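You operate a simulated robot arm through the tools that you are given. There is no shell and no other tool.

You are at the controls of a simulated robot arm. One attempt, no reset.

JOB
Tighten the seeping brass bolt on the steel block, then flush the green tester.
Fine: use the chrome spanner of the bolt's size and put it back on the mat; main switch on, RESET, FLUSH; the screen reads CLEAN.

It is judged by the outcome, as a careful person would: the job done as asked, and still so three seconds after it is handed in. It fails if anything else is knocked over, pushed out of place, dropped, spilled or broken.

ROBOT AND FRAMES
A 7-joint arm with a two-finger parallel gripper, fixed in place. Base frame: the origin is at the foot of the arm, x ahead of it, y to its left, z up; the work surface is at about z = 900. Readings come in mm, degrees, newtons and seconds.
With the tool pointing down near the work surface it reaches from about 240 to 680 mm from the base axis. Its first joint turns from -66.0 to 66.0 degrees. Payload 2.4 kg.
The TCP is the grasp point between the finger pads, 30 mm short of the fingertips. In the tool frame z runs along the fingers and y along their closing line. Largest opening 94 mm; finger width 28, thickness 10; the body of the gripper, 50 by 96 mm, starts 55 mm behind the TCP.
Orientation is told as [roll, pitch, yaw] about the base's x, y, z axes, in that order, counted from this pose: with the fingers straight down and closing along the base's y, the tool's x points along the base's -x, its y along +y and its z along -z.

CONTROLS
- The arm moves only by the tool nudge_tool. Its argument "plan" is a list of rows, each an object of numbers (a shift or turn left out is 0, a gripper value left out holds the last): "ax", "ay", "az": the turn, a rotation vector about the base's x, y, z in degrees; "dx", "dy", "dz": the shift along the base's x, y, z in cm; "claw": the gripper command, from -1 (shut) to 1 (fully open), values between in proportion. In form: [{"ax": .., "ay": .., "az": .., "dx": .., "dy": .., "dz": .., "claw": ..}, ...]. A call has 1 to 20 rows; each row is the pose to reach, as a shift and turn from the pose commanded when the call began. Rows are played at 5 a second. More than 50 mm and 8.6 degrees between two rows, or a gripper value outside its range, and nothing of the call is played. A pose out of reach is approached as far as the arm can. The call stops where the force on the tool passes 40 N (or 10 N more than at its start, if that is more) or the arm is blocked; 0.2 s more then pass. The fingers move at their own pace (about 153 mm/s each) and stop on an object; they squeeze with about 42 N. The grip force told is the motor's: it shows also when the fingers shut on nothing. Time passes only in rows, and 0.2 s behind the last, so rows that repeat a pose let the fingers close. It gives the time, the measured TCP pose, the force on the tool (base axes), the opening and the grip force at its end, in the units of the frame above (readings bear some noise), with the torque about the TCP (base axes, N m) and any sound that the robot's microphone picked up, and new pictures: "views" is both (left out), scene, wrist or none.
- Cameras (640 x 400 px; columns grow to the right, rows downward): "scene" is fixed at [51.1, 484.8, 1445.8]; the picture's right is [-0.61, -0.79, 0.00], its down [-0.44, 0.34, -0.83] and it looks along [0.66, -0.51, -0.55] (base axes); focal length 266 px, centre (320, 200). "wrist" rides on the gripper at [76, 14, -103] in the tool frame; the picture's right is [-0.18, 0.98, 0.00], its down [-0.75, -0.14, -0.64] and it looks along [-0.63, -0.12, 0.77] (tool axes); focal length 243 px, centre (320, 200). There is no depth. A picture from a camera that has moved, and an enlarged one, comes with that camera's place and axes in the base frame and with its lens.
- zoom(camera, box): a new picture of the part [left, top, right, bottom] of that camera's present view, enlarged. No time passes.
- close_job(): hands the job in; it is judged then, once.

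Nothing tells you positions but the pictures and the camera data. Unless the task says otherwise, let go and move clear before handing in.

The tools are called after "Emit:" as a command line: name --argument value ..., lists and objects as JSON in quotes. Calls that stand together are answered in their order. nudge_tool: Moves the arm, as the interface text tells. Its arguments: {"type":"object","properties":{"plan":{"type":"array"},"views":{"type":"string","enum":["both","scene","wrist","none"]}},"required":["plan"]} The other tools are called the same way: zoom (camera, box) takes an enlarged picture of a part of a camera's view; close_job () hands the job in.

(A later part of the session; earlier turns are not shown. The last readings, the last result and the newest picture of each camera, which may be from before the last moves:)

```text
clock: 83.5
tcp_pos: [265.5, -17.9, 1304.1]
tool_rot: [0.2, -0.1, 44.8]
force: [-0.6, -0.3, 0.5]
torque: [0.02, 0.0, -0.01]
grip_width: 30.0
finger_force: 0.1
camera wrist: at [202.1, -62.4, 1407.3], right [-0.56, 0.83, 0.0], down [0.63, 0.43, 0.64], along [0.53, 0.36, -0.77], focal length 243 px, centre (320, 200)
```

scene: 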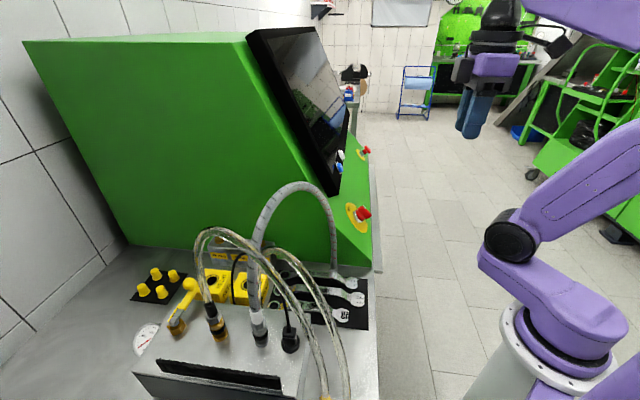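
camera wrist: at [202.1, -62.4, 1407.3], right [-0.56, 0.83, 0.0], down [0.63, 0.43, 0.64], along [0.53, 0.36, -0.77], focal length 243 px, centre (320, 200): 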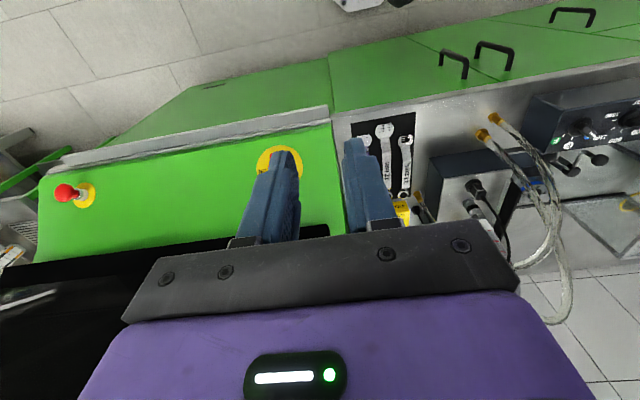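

The switch and a red mushroom button are visible from here. I'll open the fingers and move in closer above the panel to see the bezel with the buttons.

Emit:
nudge_tool --plan '[{"dx": 4, "dy": 0.8, "claw": 1}, {"dx": 8, "dy": 1.6, "claw": 1}, {"dx": 12, "dy": 2.4, "claw": 1}, {"dx": 15, "dy": 3.0, "claw": 1}, {"dx": 15, "dy": 3.0, "claw": 1}]' --views "both"

Emit:
zoom --camera "wrist" --box '[160, 60, 420, 240]'

```text
clock: 84.7
tcp_pos: [414.2, 15.4, 1303.2]
tool_rot: [0.1, -0.1, 44.9]
force: [-0.5, 0.0, 0.5]
torque: [0.0, -0.01, 0.02]
grip_width: 93.9
finger_force: 0.1
camera wrist: at [350.6, -30.1, 1406.4], right [-0.56, 0.83, 0.0], down [0.63, 0.43, 0.64], along [0.53, 0.36, -0.77], focal length 243 px, centre (320, 200)
```

scene: 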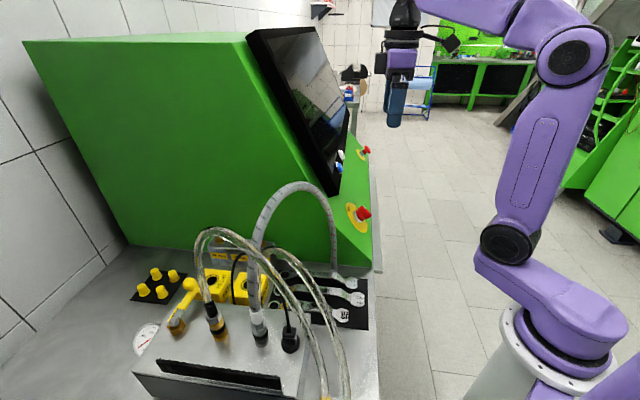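
wrist: 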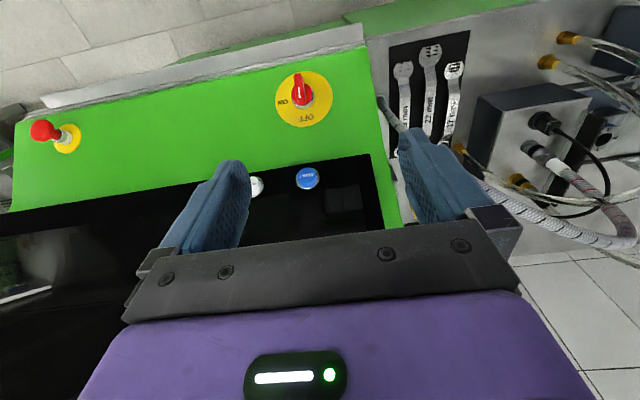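

```text
2.22 times, centred on (290, 150) of wrist
camera zoom: at [350.6, -30.1, 1406.4], right [-0.56, 0.83, 0.0], down [0.63, 0.43, 0.64], along [0.53, 0.36, -0.77], focal length 539 px, centre (387, 311)
```

zoom: 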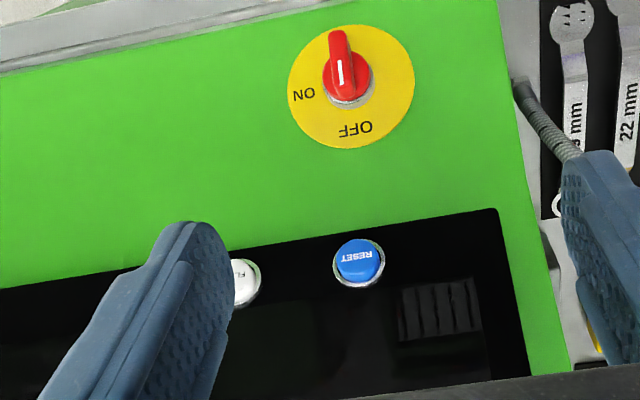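

RESET is the blue button at about (e1 410, e2 −320, z 1134), FLUSH is the white one 73 mm to its right, and the main switch points at OFF with ON a quarter-turn clockwise. I'll come down in front of the switch with the hand tilted square to its panel, at a standoff.

Emit:
nudge_tool --plan '[{"dx": 0.2, "dy": -0.7, "dz": -4, "ax": 4, "ay": -4, "claw": 1}, {"dx": 0.4, "dy": -1.4, "dz": -8, "ax": 8, "ay": -8}, {"dx": 0.7, "dy": -2.1, "dz": -12, "ax": 12, "ay": -12}, {"dx": 1.0, "dy": -2.9, "dz": -16, "ax": 17, "ay": -17}, {"dx": 1.2, "dy": -3.6, "dz": -19.5, "ax": 21, "ay": -21}, {"dx": 1.36, "dy": -4.3, "dz": -22.6, "ax": 24.75, "ay": -24.75}, {"dx": 1.36, "dy": -4.3, "dz": -22.6, "ax": 24.75, "ay": -24.75}]' --views "both"

Emit:
zoom --camera "wrist" --box '[220, 30, 420, 230]'

Emit:
zoom --camera "scene" --box '[310, 120, 440, 290]'

```text
clock: 86.3
tcp_pos: [427.0, -31.3, 1076.2]
tool_rot: [0.1, -35.1, 44.9]
force: [0.3, -0.3, -0.7]
torque: [-0.02, -0.03, 0.01]
grip_width: 94.0
finger_force: 0.1
camera wrist: at [331.4, -108.3, 1116.4], right [-0.59, 0.8, 0.11], down [0.28, 0.07, 0.96], along [0.76, 0.59, -0.27], focal length 243 px, centre (320, 200)
```

scene: 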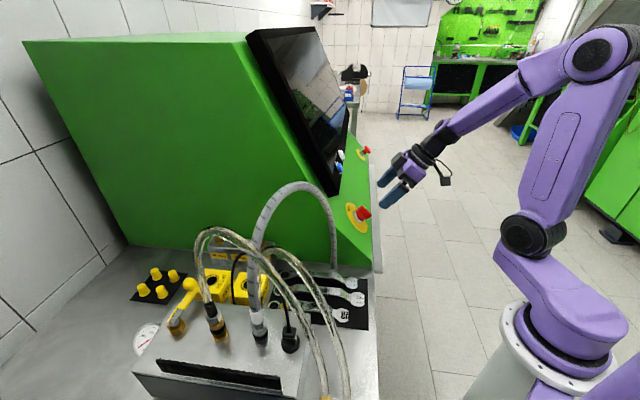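
wrist: 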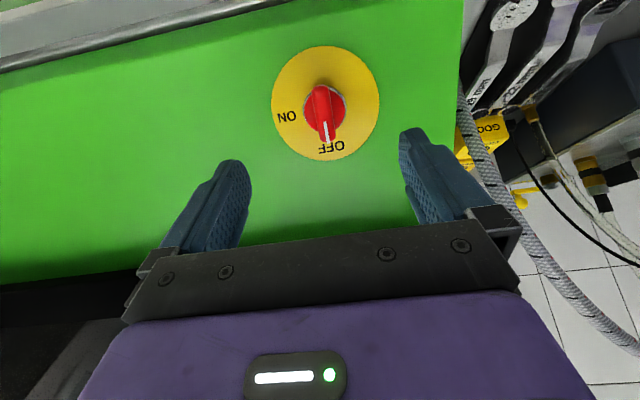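

```text
2.00 times, centred on (320, 130) of wrist
camera zoom: at [331.4, -108.3, 1116.4], right [-0.59, 0.8, 0.11], down [0.28, 0.07, 0.96], along [0.76, 0.59, -0.27], focal length 485 px, centre (320, 340)
```

zoom: 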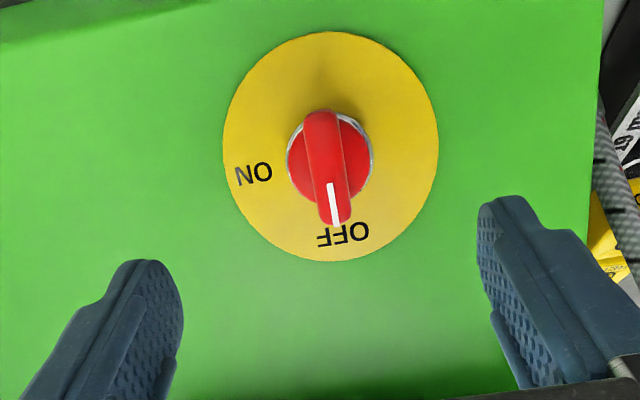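

```text
2.35 times, centred on (375, 205) of scene
camera zoom: at [51.1, 484.8, 1445.8], right [-0.61, -0.79, 0.0], down [-0.44, 0.34, -0.83], along [0.66, -0.51, -0.55], focal length 626 px, centre (191, 188)
```

zoom: 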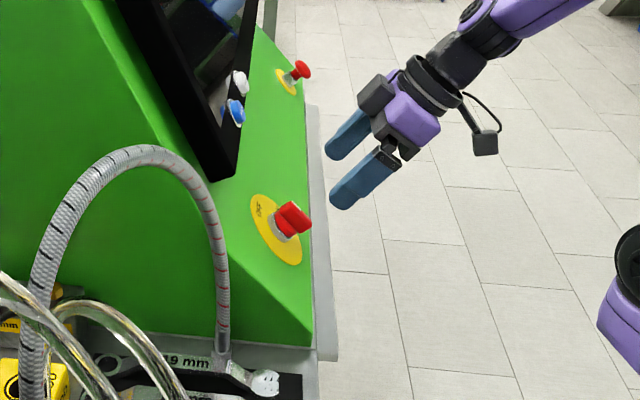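

The switch pointer is clearly on OFF, with ON 90° clockwise. I'm zooming in on the knob from both cameras to gauge its height and bar thickness before gripping.

Emit:
zoom --camera "scene" --box '[335, 185, 395, 240]'

Emit:
zoom --camera "wrist" --box '[280, 70, 380, 160]'

```text
7.27 times, centred on (365, 212) of scene
camera zoom: at [51.1, 484.8, 1445.8], right [-0.61, -0.79, 0.0], down [-0.44, 0.34, -0.83], along [0.66, -0.51, -0.55], focal length 1936 px, centre (-7, 109)
```

zoom: 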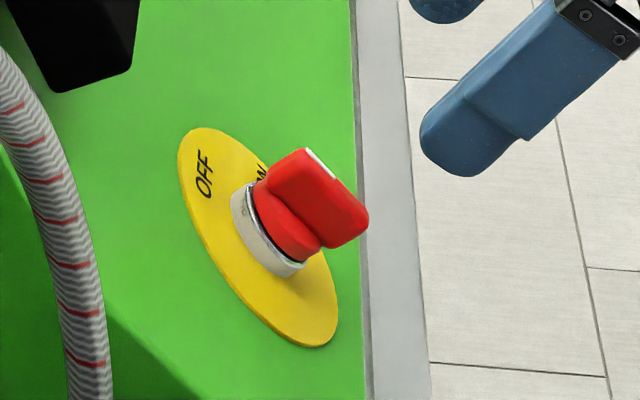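

```text
4.44 times, centred on (330, 115) of wrist
camera zoom: at [331.4, -108.3, 1116.4], right [-0.59, 0.8, 0.11], down [0.28, 0.07, 0.96], along [0.76, 0.59, -0.27], focal length 1078 px, centre (276, 578)
```

zoom: 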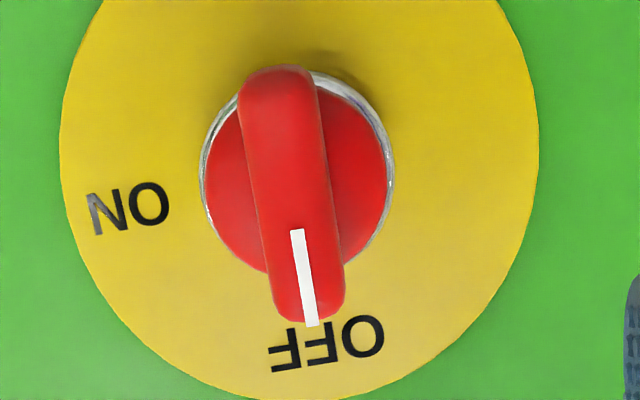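

From the views the panel slopes about 46°, and the knob's bar is roughly 15 mm thick, standing 22–42 mm above the plate. I'll square the tool to the panel and line up with the bar at a 50 mm standoff, with the fingers opened moderately.

Emit:
nudge_tool --plan '[{"dx": 0, "dy": 0.2, "dz": -1.5, "ax": 4, "ay": -4, "claw": 0.0}, {"dx": -0.1, "dy": 0.45, "dz": -3.3, "ax": 7.7, "ay": -7.7, "claw": 0.0}, {"dx": -0.1, "dy": 0.45, "dz": -3.3, "ax": 7.7, "ay": -7.7, "claw": 0.0}]' --views "both"

Emit:
zoom --camera "wrist" --box '[220, 60, 420, 240]'

Emit:
zoom --camera "scene" --box '[330, 140, 430, 240]'

```text
clock: 87.1
tcp_pos: [428.4, -27.2, 1046.9]
tool_rot: [0.2, -46.0, 44.8]
force: [0.1, 1.1, 0.2]
torque: [0.05, 0.01, 0.0]
grip_width: 47.1
finger_force: 0.0
camera wrist: at [327.7, -107.7, 1063.0], right [-0.6, 0.79, 0.14], down [0.15, -0.06, 0.99], along [0.78, 0.62, -0.08], focal length 243 px, centre (320, 200)
```

scene: 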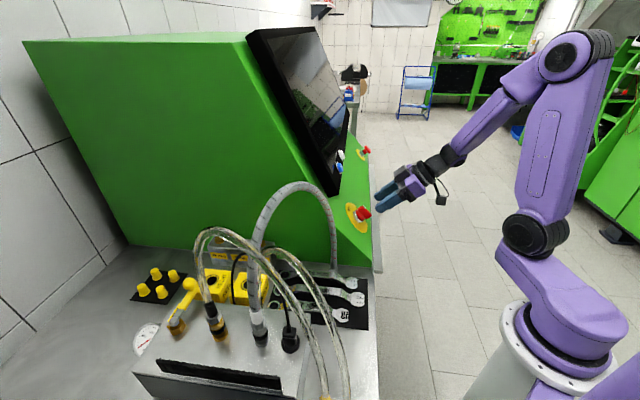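
wrist: 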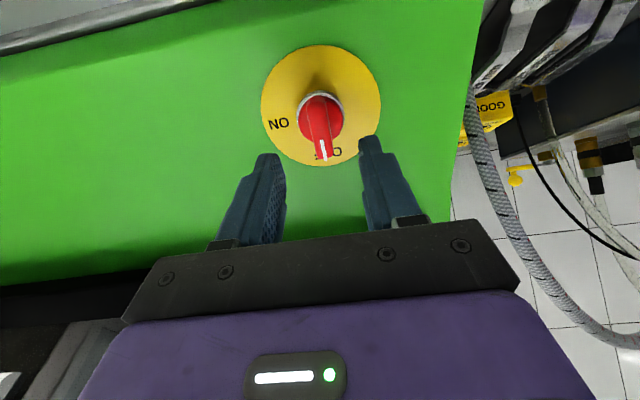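

```text
2.22 times, centred on (320, 150) of wrist
camera zoom: at [327.7, -107.7, 1063.0], right [-0.6, 0.79, 0.14], down [0.15, -0.06, 0.99], along [0.78, 0.62, -0.08], focal length 539 px, centre (320, 311)
```

zoom: 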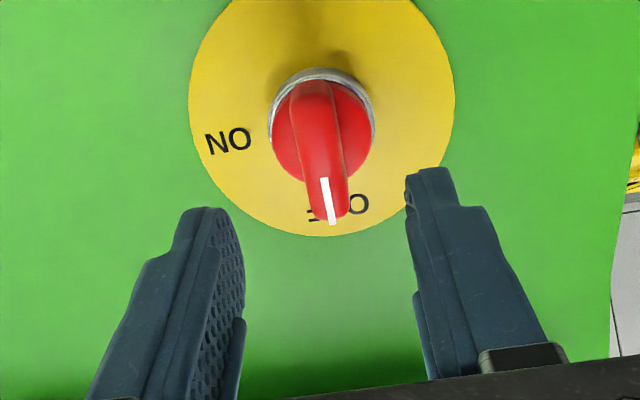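

```text
4.00 times, centred on (380, 190) of scene
camera zoom: at [51.1, 484.8, 1445.8], right [-0.61, -0.79, 0.0], down [-0.44, 0.34, -0.83], along [0.66, -0.51, -0.55], focal length 1065 px, centre (80, 240)
```

zoom: 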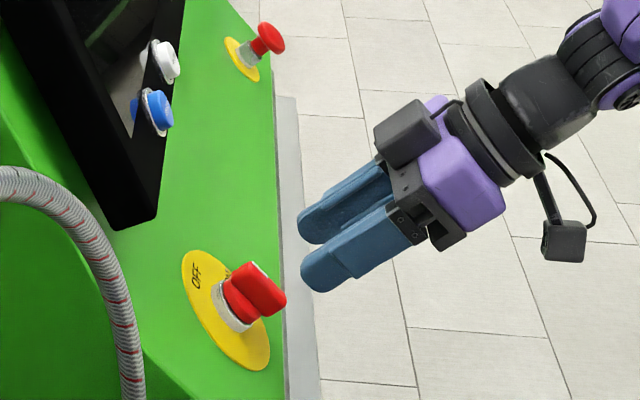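

The tool axis lines up with the knob axis within about a millimetre and the panel angle matches. I'll advance 47 mm along the axis so the fingertips straddle the bar.

Emit:
nudge_tool --plan '[{"dx": 0.6, "dy": 0.62, "dz": -0.82}, {"dx": 1.2, "dy": 1.25, "dz": -1.65}, {"dx": 1.8, "dy": 1.87, "dz": -2.45}, {"dx": 2.34, "dy": 2.44, "dz": -3.26}, {"dx": 2.34, "dy": 2.44, "dz": -3.26}]' --views "both"

Emit:
zoom --camera "wrist" --box '[230, 60, 410, 240]'

Emit:
zoom --camera "scene" --box '[330, 160, 430, 260]'

```text
clock: 88.3
tcp_pos: [452.8, -1.8, 1013.4]
tool_rot: [0.2, -46.0, 44.9]
force: [-0.4, 0.1, 0.4]
torque: [0.02, -0.01, 0.01]
grip_width: 47.0
finger_force: 0.2
camera wrist: at [352.8, -82.6, 1030.0], right [-0.6, 0.79, 0.13], down [0.15, -0.06, 0.99], along [0.78, 0.62, -0.08], focal length 243 px, centre (320, 200)
```

scene: 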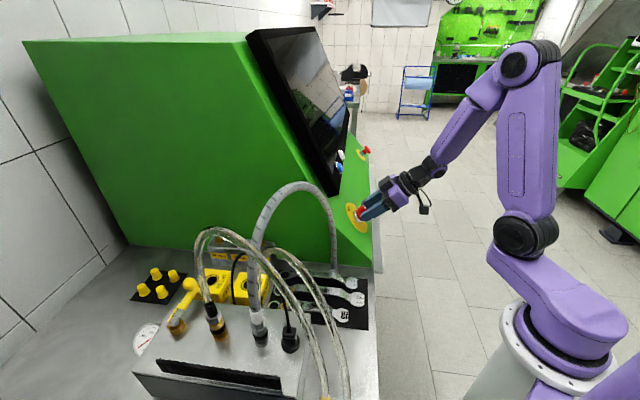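
wrist: 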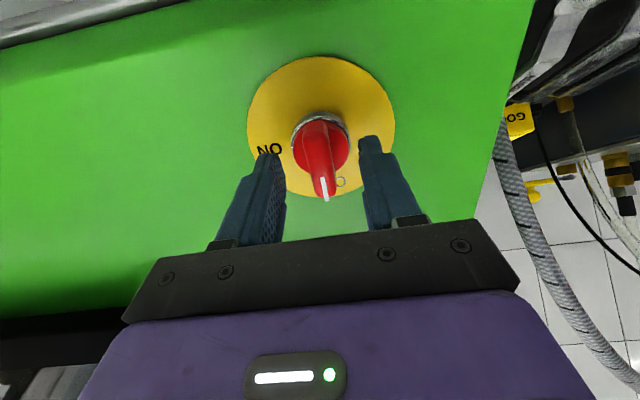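

```text
2.22 times, centred on (320, 150) of wrist
camera zoom: at [352.8, -82.6, 1030.0], right [-0.6, 0.79, 0.13], down [0.15, -0.06, 0.99], along [0.78, 0.62, -0.08], focal length 539 px, centre (320, 311)
```

zoom: 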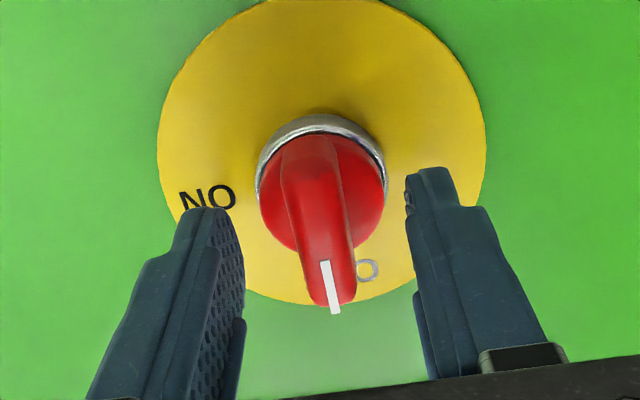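

```text
4.00 times, centred on (380, 210) of scene
camera zoom: at [51.1, 484.8, 1445.8], right [-0.61, -0.79, 0.0], down [-0.44, 0.34, -0.83], along [0.66, -0.51, -0.55], focal length 1065 px, centre (80, 160)
```

zoom: 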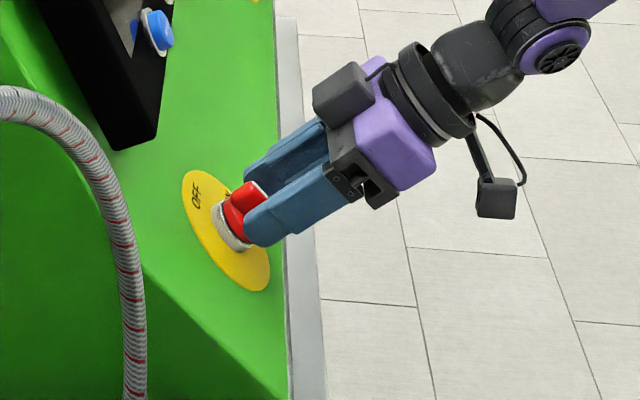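

The fingertips straddle the bar with clearance above the collar. Closing on it now.

Emit:
nudge_tool --plan '[{"claw": -0.5}, {"claw": -1}, {"claw": -1}, {"claw": -1}]' --views "wrist"

Emit:
zoom --camera "wrist" --box '[230, 60, 410, 240]'

```text
clock: 89.3
tcp_pos: [452.3, -1.1, 1014.0]
tool_rot: [0.3, -46.0, 44.9]
force: [-6.5, 4.5, -0.7]
torque: [0.4, -0.56, -0.12]
grip_width: 13.8
finger_force: 45.4
camera wrist: at [352.3, -82.2, 1030.0], right [-0.61, 0.78, 0.14], down [0.15, -0.06, 0.99], along [0.78, 0.62, -0.08], focal length 243 px, centre (320, 200)
```

wrist: 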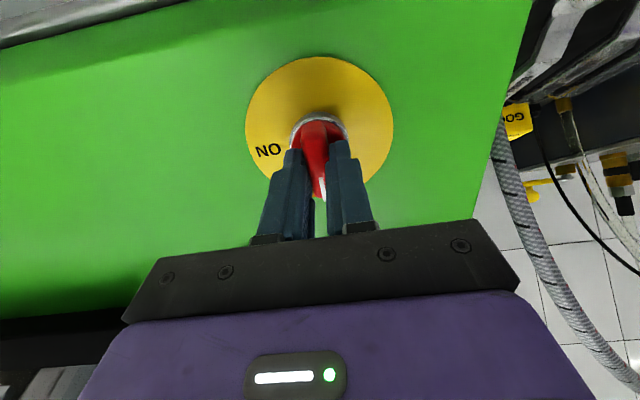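

```text
2.22 times, centred on (320, 150) of wrist
camera zoom: at [352.3, -82.2, 1030.0], right [-0.61, 0.78, 0.14], down [0.15, -0.06, 0.99], along [0.78, 0.62, -0.08], focal length 539 px, centre (320, 311)
```

zoom: 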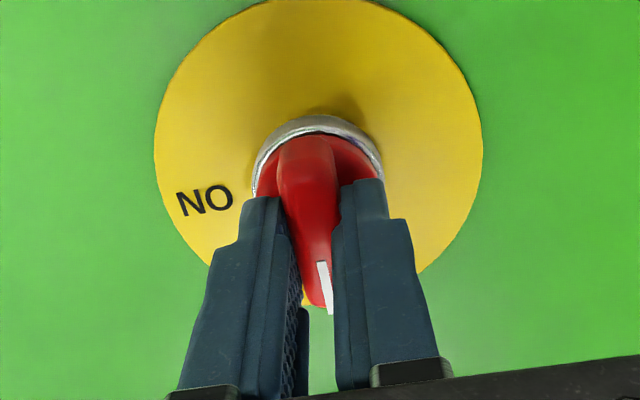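

It's gripped at 13.8 mm. I'll turn it clockwise about its own axis, 30° first, checking the side forces.

Emit:
nudge_tool --plan '[{"ax": 3.05, "ay": 3.05, "az": -4.17}, {"ax": 6.1, "ay": 6.1, "az": -8.34}, {"ax": 9.15, "ay": 9.15, "az": -12.5}, {"ax": 12.2, "ay": 12.2, "az": -16.7}, {"ax": 15.26, "ay": 15.26, "az": -20.84}, {"ax": 15.26, "ay": 15.26, "az": -20.84}]' --views "wrist"

```text
clock: 90.7
tcp_pos: [452.0, -3.3, 1012.3]
tool_rot: [27.6, -38.5, 5.1]
force: [-9.6, 1.7, 6.7]
torque: [0.13, 1.06, 0.87]
grip_width: 14.0
finger_force: 44.6
camera wrist: at [335.8, -49.0, 1042.2], right [-0.22, 0.86, 0.47], down [0.31, -0.4, 0.86], along [0.92, 0.33, -0.18], focal length 243 px, centre (320, 200)
```

wrist: 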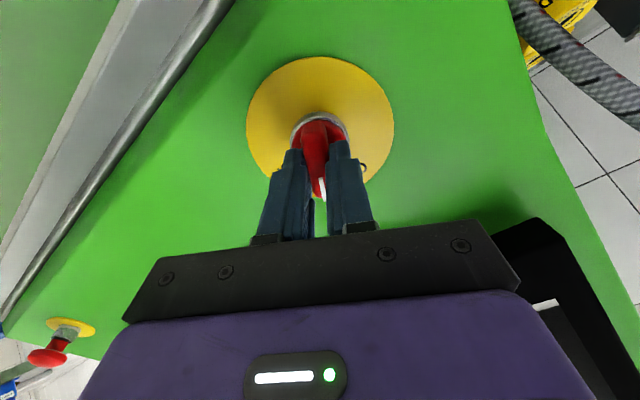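

The knob is turning with the hand and side forces are small. Continuing another 30°, then 30° more.

Emit:
nudge_tool --plan '[{"ax": 3.05, "ay": 3.05, "az": -4.17}, {"ax": 6.1, "ay": 6.1, "az": -8.34}, {"ax": 9.15, "ay": 9.15, "az": -12.5}, {"ax": 12.2, "ay": 12.2, "az": -16.7}, {"ax": 15.26, "ay": 15.26, "az": -20.84}, {"ax": 15.26, "ay": 15.26, "az": -20.84}]' --views "wrist"

```text
clock: 92.1
tcp_pos: [451.5, -2.9, 1011.1]
tool_rot: [42.0, -21.0, -23.4]
force: [-2.8, -13.7, -5.7]
torque: [0.44, -0.18, 0.25]
grip_width: 14.2
finger_force: 45.0
camera wrist: at [336.3, -17.0, 1065.4], right [0.23, 0.7, 0.68], down [0.31, -0.72, 0.63], along [0.92, 0.06, -0.38], focal length 243 px, centre (320, 200)
```

wrist: 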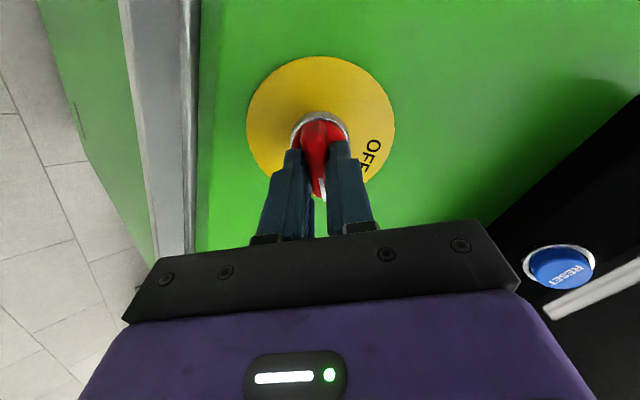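

60° done smoothly. The last 30°.

Emit:
nudge_tool --plan '[{"ax": 3.05, "ay": 3.05, "az": -4.17}, {"ax": 6.1, "ay": 6.1, "az": -8.34}, {"ax": 9.15, "ay": 9.15, "az": -12.5}, {"ax": 12.2, "ay": 12.2, "az": -16.7}, {"ax": 15.26, "ay": 15.26, "az": -20.84}, {"ax": 15.26, "ay": 15.26, "az": -20.84}]' --views "both"

Emit:
zoom --camera "wrist" --box '[230, 40, 410, 220]'

Emit:
zoom --camera "scene" --box '[240, 20, 400, 250]'

```text
clock: 93.5
tcp_pos: [451.7, -4.5, 1010.3]
tool_rot: [45.9, 0.0, -45.3]
force: [-8.8, -27.1, -11.0]
torque: [0.41, -0.02, 0.76]
grip_width: 14.3
finger_force: 45.1
camera wrist: at [353.6, 4.3, 1093.4], right [0.62, 0.35, 0.7], down [0.13, -0.93, 0.35], along [0.78, -0.12, -0.62], focal length 243 px, centre (320, 200)
```

scene: 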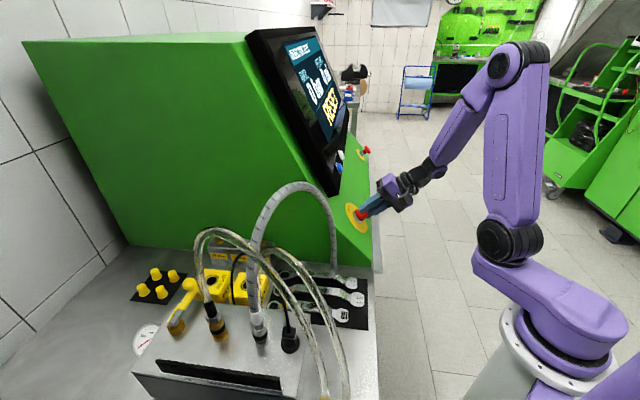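
wrist: 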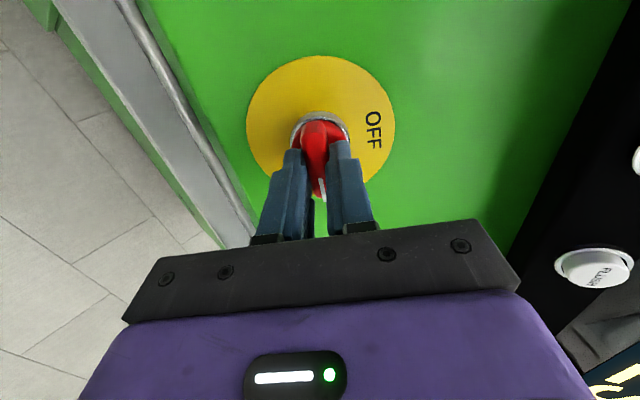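

```text
2.22 times, centred on (320, 130) of wrist
camera zoom: at [353.6, 4.3, 1093.4], right [0.62, 0.35, 0.7], down [0.13, -0.93, 0.35], along [0.78, -0.12, -0.62], focal length 539 px, centre (320, 356)
```

zoom: 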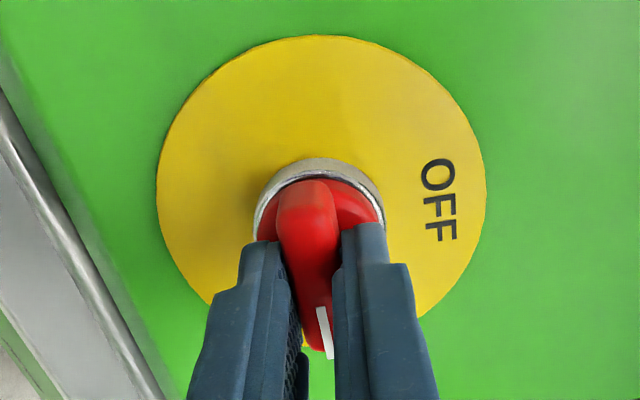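

```text
1.74 times, centred on (320, 135) of scene
camera zoom: at [51.0, 484.0, 1446.1], right [-0.61, -0.79, 0.0], down [-0.44, 0.34, -0.83], along [0.66, -0.51, -0.55], focal length 463 px, centre (320, 313)
```

zoom: 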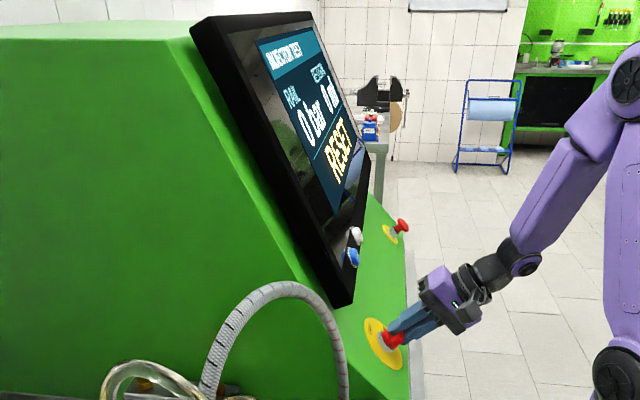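

The screen has lit up, showing "INJECTION TEST … RESET", so the main switch is ON. I'll open the fingers and back straight off along the axis.

Emit:
nudge_tool --plan '[{"claw": -0.3}, {"claw": -0.1}, {"claw": -0.1}, {"dx": -1.4, "dy": -1.4, "dz": 1.9, "claw": -0.1}, {"dx": -2.8, "dy": -2.8, "dz": 3.8}, {"dx": -4.1, "dy": -4.1, "dz": 5.6}, {"dx": -4.1, "dy": -4.1, "dz": 5.6}]' --views "both"

Emit:
zoom --camera "wrist" --box '[230, 40, 410, 220]'

Emit:
zoom --camera "scene" --box '[270, 20, 400, 230]'

```text
clock: 95.1
tcp_pos: [411.0, -42.3, 1068.1]
tool_rot: [46.1, 0.1, -44.9]
force: [-0.3, 0.2, -0.5]
torque: [0.03, 0.0, -0.01]
grip_width: 42.0
finger_force: 0.1
camera wrist: at [313.0, -34.4, 1150.6], right [0.61, 0.35, 0.71], down [0.14, -0.93, 0.34], along [0.78, -0.11, -0.62], focal length 243 px, centre (320, 200)
```

scene: 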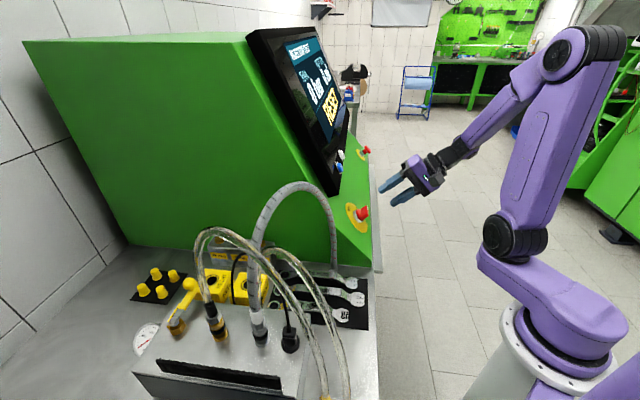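
wrist: 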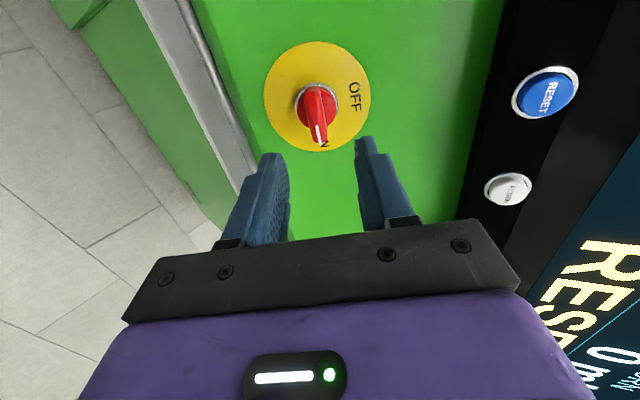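

```text
2.22 times, centred on (320, 130) of wrist
camera zoom: at [313.0, -34.4, 1150.6], right [0.61, 0.35, 0.71], down [0.14, -0.93, 0.34], along [0.78, -0.11, -0.62], focal length 539 px, centre (320, 356)
```

zoom: 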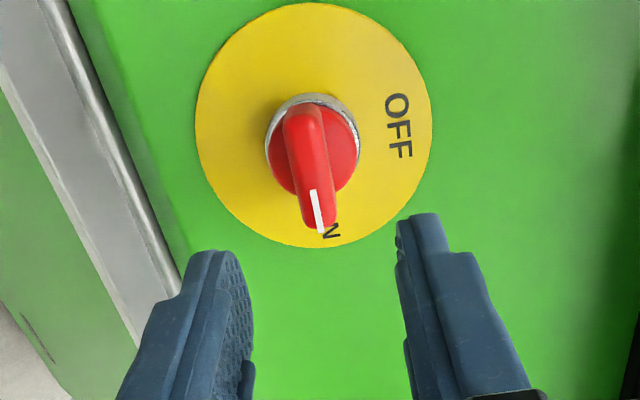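

```text
1.90 times, centred on (335, 125) of scene
camera zoom: at [51.1, 484.8, 1445.8], right [-0.61, -0.79, 0.0], down [-0.44, 0.34, -0.83], along [0.66, -0.51, -0.55], focal length 507 px, centre (291, 343)
```

zoom: 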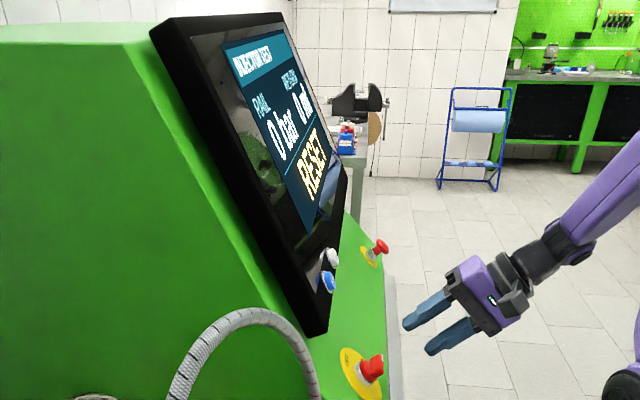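

The switch is ON and the display asks for RESET. Both buttons re-measure consistently: RESET at (410, −320, 1134) and FLUSH at (409, −396, 1136) in (e1, e2, z). I'll close the fingers and line up 50 mm in front of RESET, square to the bezel.

Emit:
nudge_tool --plan '[{"claw": -1}, {"dx": 1.2, "dy": 1.2, "dz": 2.2, "ax": 2.7, "ay": -2.7, "claw": -1}, {"dx": 2.6, "dy": 2.6, "dz": 4.8, "ax": 5.8, "ay": -5.8}, {"dx": 4.0, "dy": 4.0, "dz": 7.4, "ax": 9, "ay": -9}, {"dx": 5.5, "dy": 5.5, "dz": 10.1, "ax": 12.3, "ay": -12.3}, {"dx": 5.5, "dy": 5.5, "dz": 10.1, "ax": 12.3, "ay": -12.3}]' --views "both"

Emit:
zoom --camera "scene" --box '[300, 100, 420, 220]'

Emit:
zoom --camera "wrist" --box '[220, 20, 480, 220]'

```text
clock: 96.5
tcp_pos: [466.5, 9.5, 1168.6]
tool_rot: [63.6, 0.1, -45.0]
force: [-0.4, -0.2, -0.6]
torque: [0.02, 0.01, 0.0]
grip_width: 0.0
finger_force: 33.1
camera wrist: at [352.4, 3.2, 1226.8], right [0.44, 0.18, 0.88], down [0.08, -0.98, 0.16], along [0.89, 0.0, -0.45], focal length 243 px, centre (320, 200)
```

scene: 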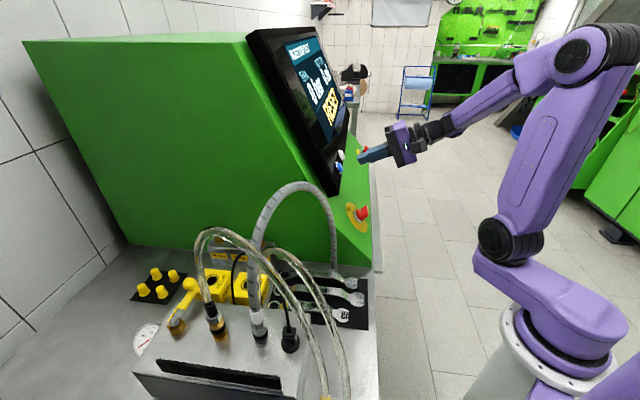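
wrist: 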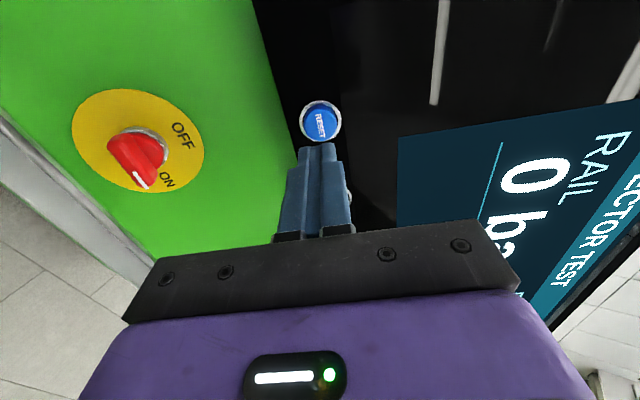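

```text
3.33 times, centred on (360, 160) of scene
camera zoom: at [51.1, 484.8, 1445.8], right [-0.61, -0.79, 0.0], down [-0.44, 0.34, -0.83], along [0.66, -0.51, -0.55], focal length 887 px, centre (187, 333)
```

zoom: 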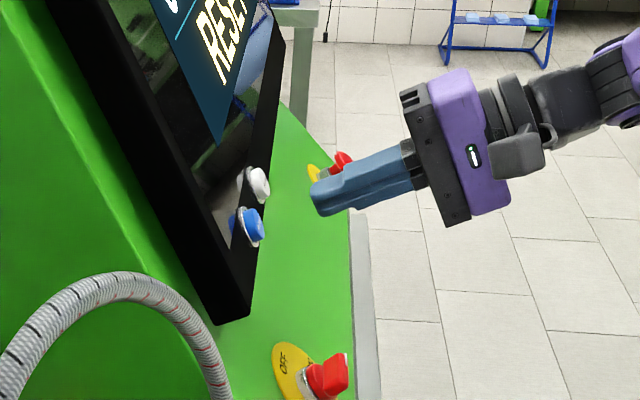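

```text
2.00 times, centred on (350, 120) of wrist
camera zoom: at [352.4, 3.2, 1226.8], right [0.44, 0.18, 0.88], down [0.08, -0.98, 0.16], along [0.89, 0.0, -0.45], focal length 485 px, centre (260, 360)
```

zoom: 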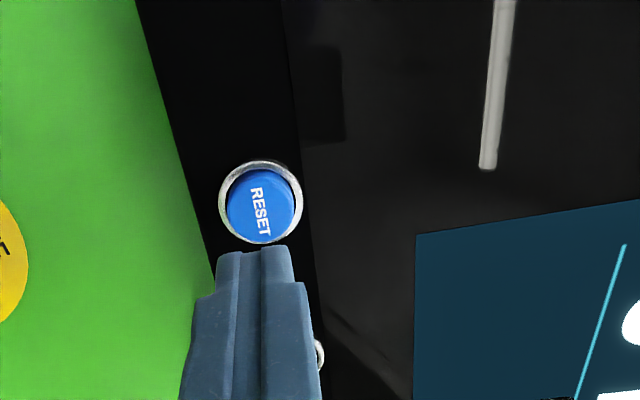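

RESET is dead ahead of the closed fingertips, needing about 2.5 mm of correction. I'll approach to just short of contact.

Emit:
nudge_tool --plan '[{"dx": 0.7, "dy": 0.95, "dz": -0.6, "claw": -1}, {"dx": 1.6, "dy": 1.9, "dz": -1.25}, {"dx": 2.3, "dy": 2.6, "dz": -1.75}, {"dx": 2.6, "dy": 2.95, "dz": -1.95}, {"dx": 2.6, "dy": 2.95, "dz": -1.95}]' --views "both"

Emit:
zoom --camera "scene" --box '[310, 120, 400, 210]'

Emit:
zoom --camera "wrist" --box '[260, 80, 400, 220]'

```text
clock: 97.7
tcp_pos: [490.5, 40.3, 1150.6]
tool_rot: [63.5, 0.1, -45.0]
force: [-0.4, -0.6, 0.7]
torque: [0.01, 0.04, 0.02]
grip_width: 0.1
finger_force: 32.6
camera wrist: at [377.0, 33.1, 1209.1], right [0.44, 0.18, 0.88], down [0.08, -0.98, 0.16], along [0.89, 0.0, -0.45], focal length 243 px, centre (320, 200)
```

scene: 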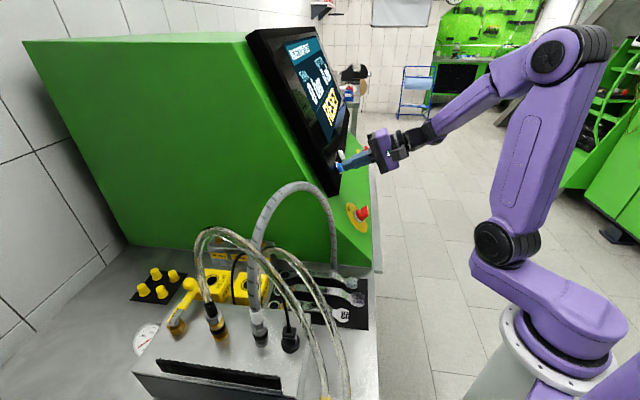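
wrist: 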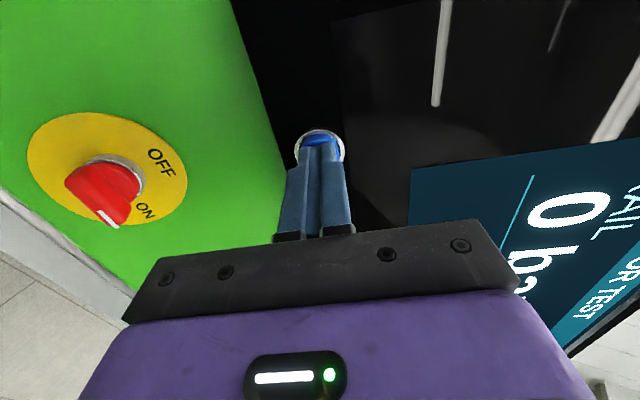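

```text
4.44 times, centred on (355, 165) of scene
camera zoom: at [51.1, 484.8, 1445.8], right [-0.61, -0.79, 0.0], down [-0.44, 0.34, -0.83], along [0.66, -0.51, -0.55], focal length 1183 px, centre (164, 356)
```

zoom: 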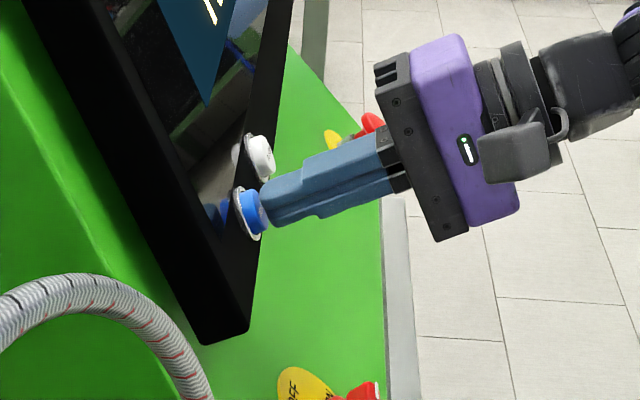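

```text
2.86 times, centred on (330, 150) of wrist
camera zoom: at [377.0, 33.1, 1209.1], right [0.44, 0.18, 0.88], down [0.08, -0.98, 0.16], along [0.89, 0.0, -0.45], focal length 693 px, centre (291, 343)
```

zoom: 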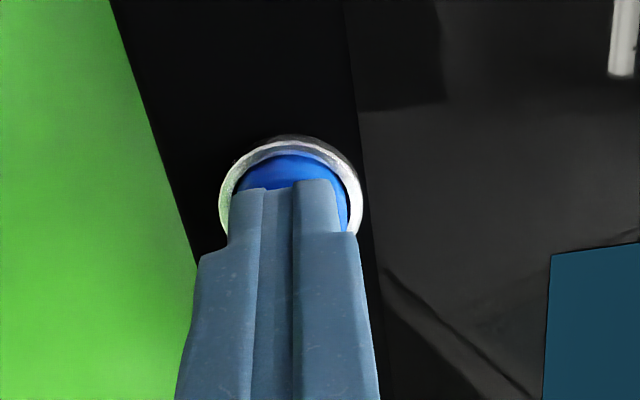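

The fingertips are at the RESET face. Pressing in small steps.

Emit:
nudge_tool --plan '[{"dx": 0.13, "dy": 0.13, "dz": -0.09}, {"dx": 0.25, "dy": 0.25, "dz": -0.18}, {"dx": 0.38, "dy": 0.38, "dz": -0.27}, {"dx": 0.5, "dy": 0.5, "dz": -0.36}, {"dx": 0.5, "dy": 0.5, "dz": -0.36}]' --views "both"

Emit:
zoom --camera "scene" --box '[270, 30, 400, 210]'

```text
clock: 98.9
tcp_pos: [495.9, 46.6, 1147.5]
tool_rot: [63.5, 0.1, -45.0]
force: [-4.0, -3.5, 0.4]
torque: [-0.06, 0.03, 0.0]
grip_width: 0.0
finger_force: 32.8
heard: click
camera wrist: at [382.6, 39.2, 1205.5], right [0.44, 0.18, 0.88], down [0.08, -0.98, 0.16], along [0.89, 0.0, -0.45], focal length 243 px, centre (320, 200)
```

scene: 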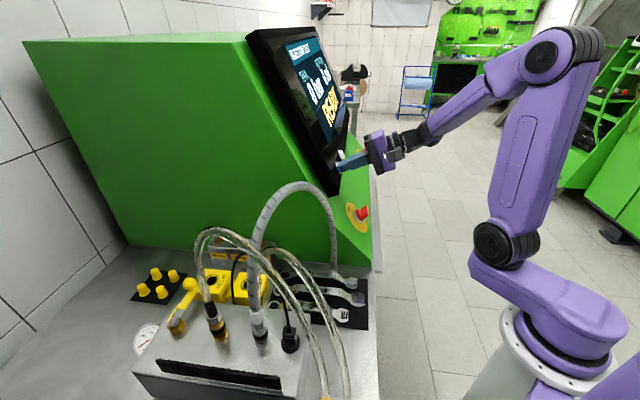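
wrist: 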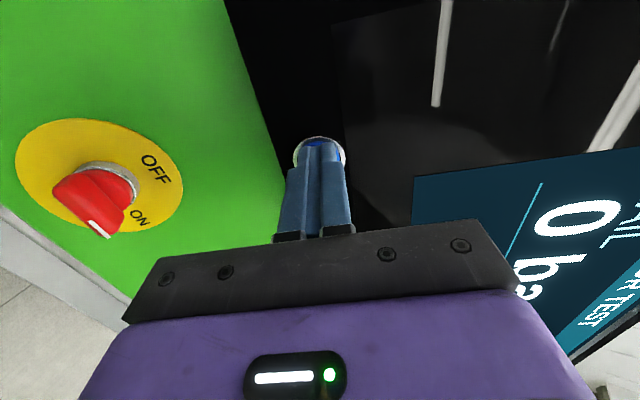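

```text
2.22 times, centred on (335, 120) of scene
camera zoom: at [51.0, 484.7, 1445.8], right [-0.61, -0.79, 0.0], down [-0.44, 0.34, -0.83], along [0.66, -0.51, -0.55], focal length 592 px, centre (287, 378)
```

zoom: 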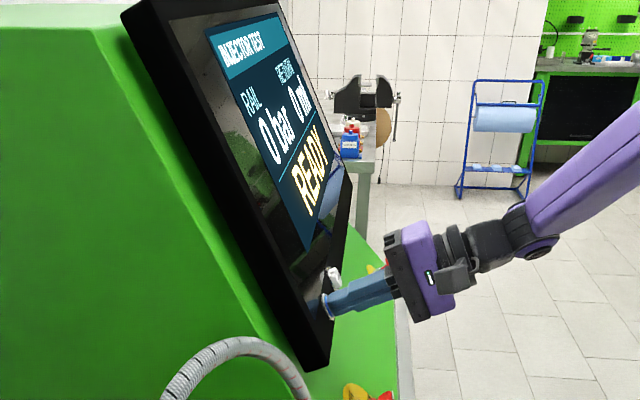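

A click was heard and the screen now reads READY. I'll back off, then slide right to line up with the white FLUSH button.

Emit:
nudge_tool --plan '[{"dx": -1.2, "dy": -1.2, "dz": 0.85}, {"dx": -3.0, "dy": -3.0, "dz": 2.1}, {"dx": -1.2, "dy": -4.8, "dz": 2.15}, {"dx": 0.6, "dy": -6.6, "dz": 2.2}, {"dx": 2.35, "dy": -8.35, "dz": 2.25}, {"dx": 2.35, "dy": -8.35, "dz": 2.25}]' --views "both"

Emit:
zoom --camera "wrist" --box '[220, 20, 420, 200]'

Emit:
zoom --camera "scene" --box '[270, 30, 400, 210]'

```text
clock: 100.3
tcp_pos: [519.8, -38.1, 1168.6]
tool_rot: [63.6, 0.1, -45.0]
force: [0.3, 0.2, 0.8]
torque: [-0.02, -0.01, 0.0]
grip_width: 0.0
finger_force: 33.4
camera wrist: at [406.8, -44.9, 1227.5], right [0.44, 0.18, 0.88], down [0.08, -0.98, 0.16], along [0.89, 0.0, -0.45], focal length 243 px, centre (320, 200)
```

scene: 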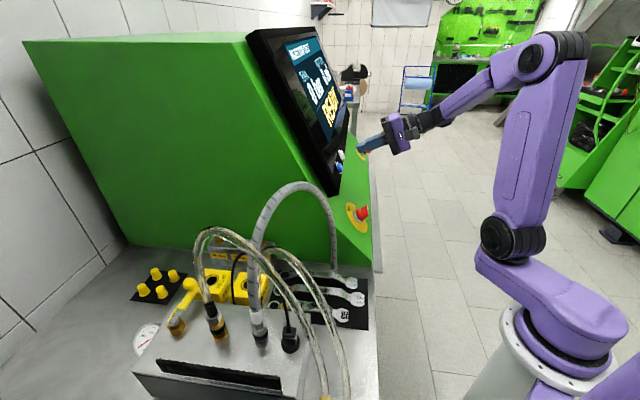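
wrist: 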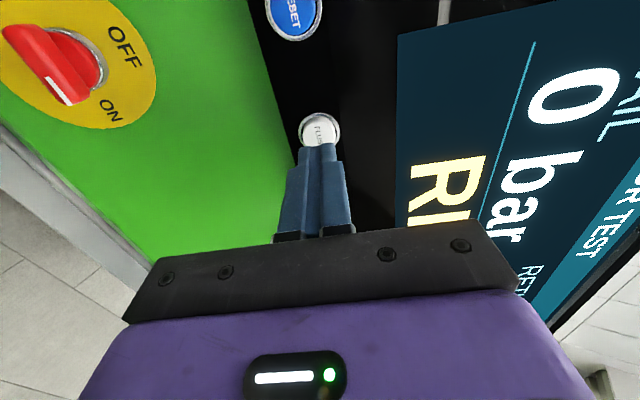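

```text
2.22 times, centred on (320, 110) of wrist
camera zoom: at [406.8, -44.9, 1227.5], right [0.44, 0.18, 0.88], down [0.08, -0.98, 0.16], along [0.89, 0.0, -0.45], focal length 539 px, centre (320, 400)
```

zoom: 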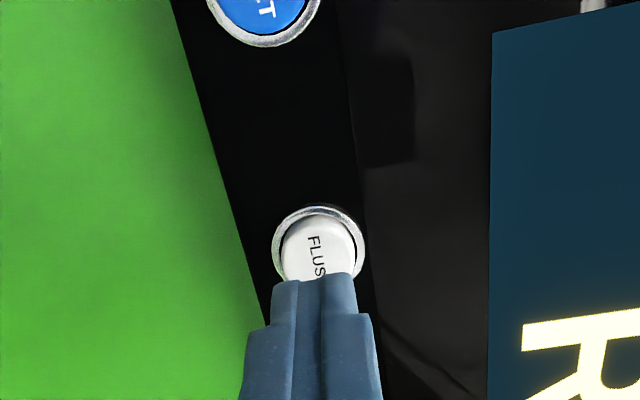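

```text
2.22 times, centred on (335, 120) of scene
camera zoom: at [51.1, 484.8, 1445.8], right [-0.61, -0.79, 0.0], down [-0.44, 0.34, -0.83], along [0.66, -0.51, -0.55], focal length 592 px, centre (287, 378)
```

zoom: 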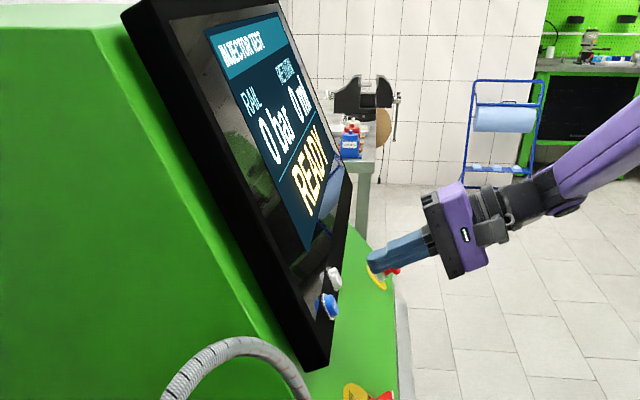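

FLUSH is ahead; a 3.5 mm sideways correction and I'll approach to just short of contact.

Emit:
nudge_tool --plan '[{"dx": 0.25, "dy": -0.25}, {"dx": 1.1, "dy": 0.6, "dz": -0.6}, {"dx": 2.0, "dy": 1.5, "dz": -1.25}, {"dx": 2.8, "dy": 2.3, "dz": -1.8}, {"dx": 2.8, "dy": 2.3, "dz": -1.8}]' --views "both"

Emit:
zoom --camera "wrist" --box '[250, 60, 400, 210]'

Emit:
zoom --camera "scene" --box '[310, 110, 400, 200]'

```text
clock: 101.5
tcp_pos: [549.6, -16.1, 1151.4]
tool_rot: [63.5, 0.1, -45.1]
force: [0.2, -0.4, 0.1]
torque: [-0.01, 0.01, -0.03]
grip_width: 0.0
finger_force: 32.7
camera wrist: at [436.2, -23.4, 1209.7], right [0.44, 0.18, 0.88], down [0.08, -0.98, 0.16], along [0.89, 0.0, -0.45], focal length 243 px, centre (320, 200)
```

scene: 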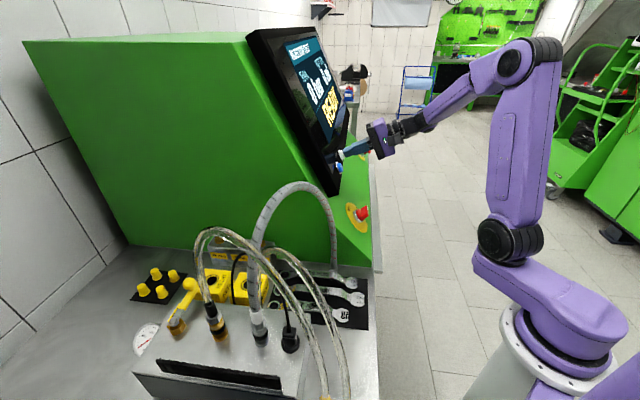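
wrist: 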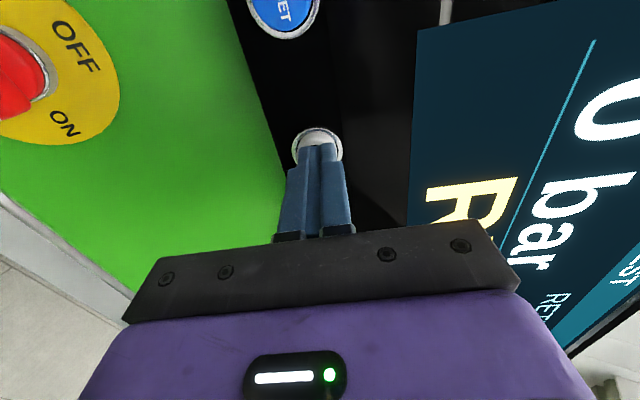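

```text
2.67 times, centred on (325, 135) of wrist
camera zoom: at [436.2, -23.4, 1209.7], right [0.44, 0.18, 0.88], down [0.08, -0.98, 0.16], along [0.89, 0.0, -0.45], focal length 647 px, centre (307, 373)
```

zoom: 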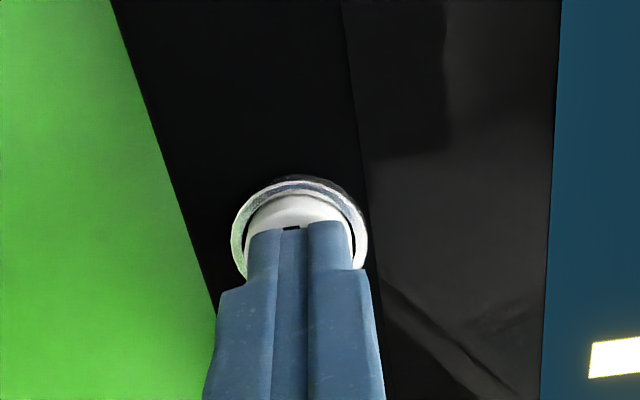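

```text
4.44 times, centred on (355, 155) of scene
camera zoom: at [51.1, 484.8, 1445.8], right [-0.61, -0.79, 0.0], down [-0.44, 0.34, -0.83], along [0.66, -0.51, -0.55], focal length 1183 px, centre (164, 400)
```

zoom: 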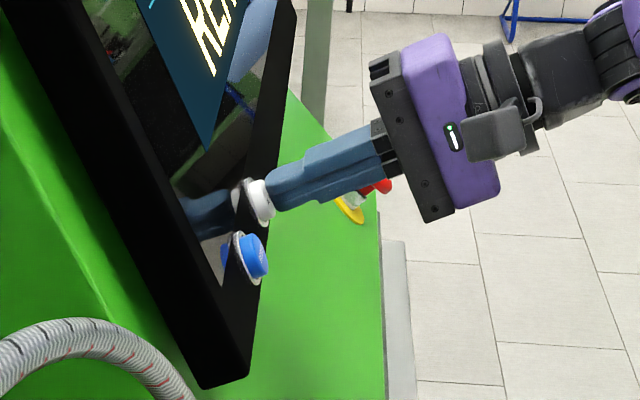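

Right at the FLUSH face. Pressing in small steps.

Emit:
nudge_tool --plan '[{"dx": 0.13, "dy": 0.13, "dz": -0.09}, {"dx": 0.25, "dy": 0.25, "dz": -0.18}, {"dx": 0.38, "dy": 0.38, "dz": -0.27}, {"dx": 0.5, "dy": 0.5, "dz": -0.36}, {"dx": 0.5, "dy": 0.5, "dz": -0.36}]' --views "both"

Emit:
zoom --camera "scene" --box '[270, 30, 400, 210]'

```text
clock: 102.7
tcp_pos: [554.9, -8.7, 1146.3]
tool_rot: [63.5, 0.1, -45.0]
force: [-2.0, -2.2, 2.0]
torque: [0.0, -0.03, -0.02]
grip_width: 0.0
finger_force: 32.5
heard: click
camera wrist: at [440.2, -17.4, 1206.6], right [0.44, 0.18, 0.88], down [0.08, -0.98, 0.16], along [0.89, 0.0, -0.45], focal length 243 px, centre (320, 200)
```

scene: 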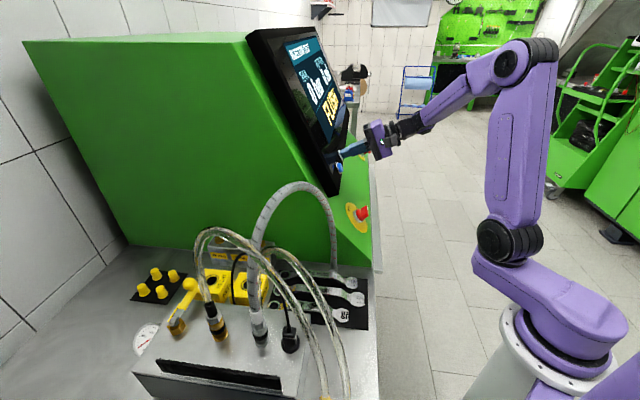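
wrist: 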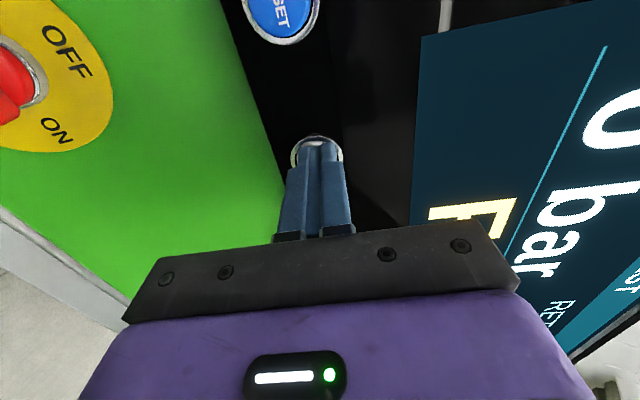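

```text
2.22 times, centred on (335, 120) of scene
camera zoom: at [51.0, 484.7, 1445.8], right [-0.61, -0.79, 0.0], down [-0.44, 0.34, -0.83], along [0.66, -0.51, -0.55], focal length 592 px, centre (287, 378)
```

zoom: 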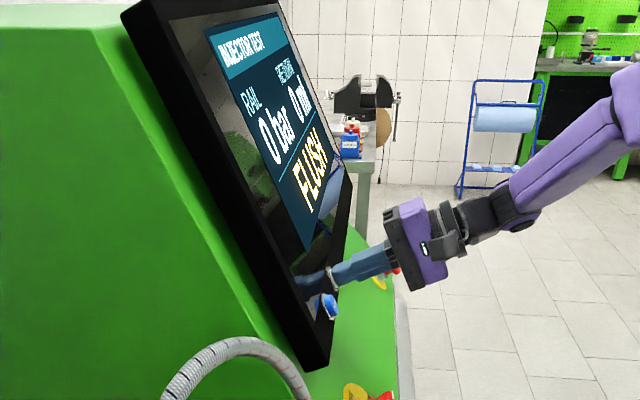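

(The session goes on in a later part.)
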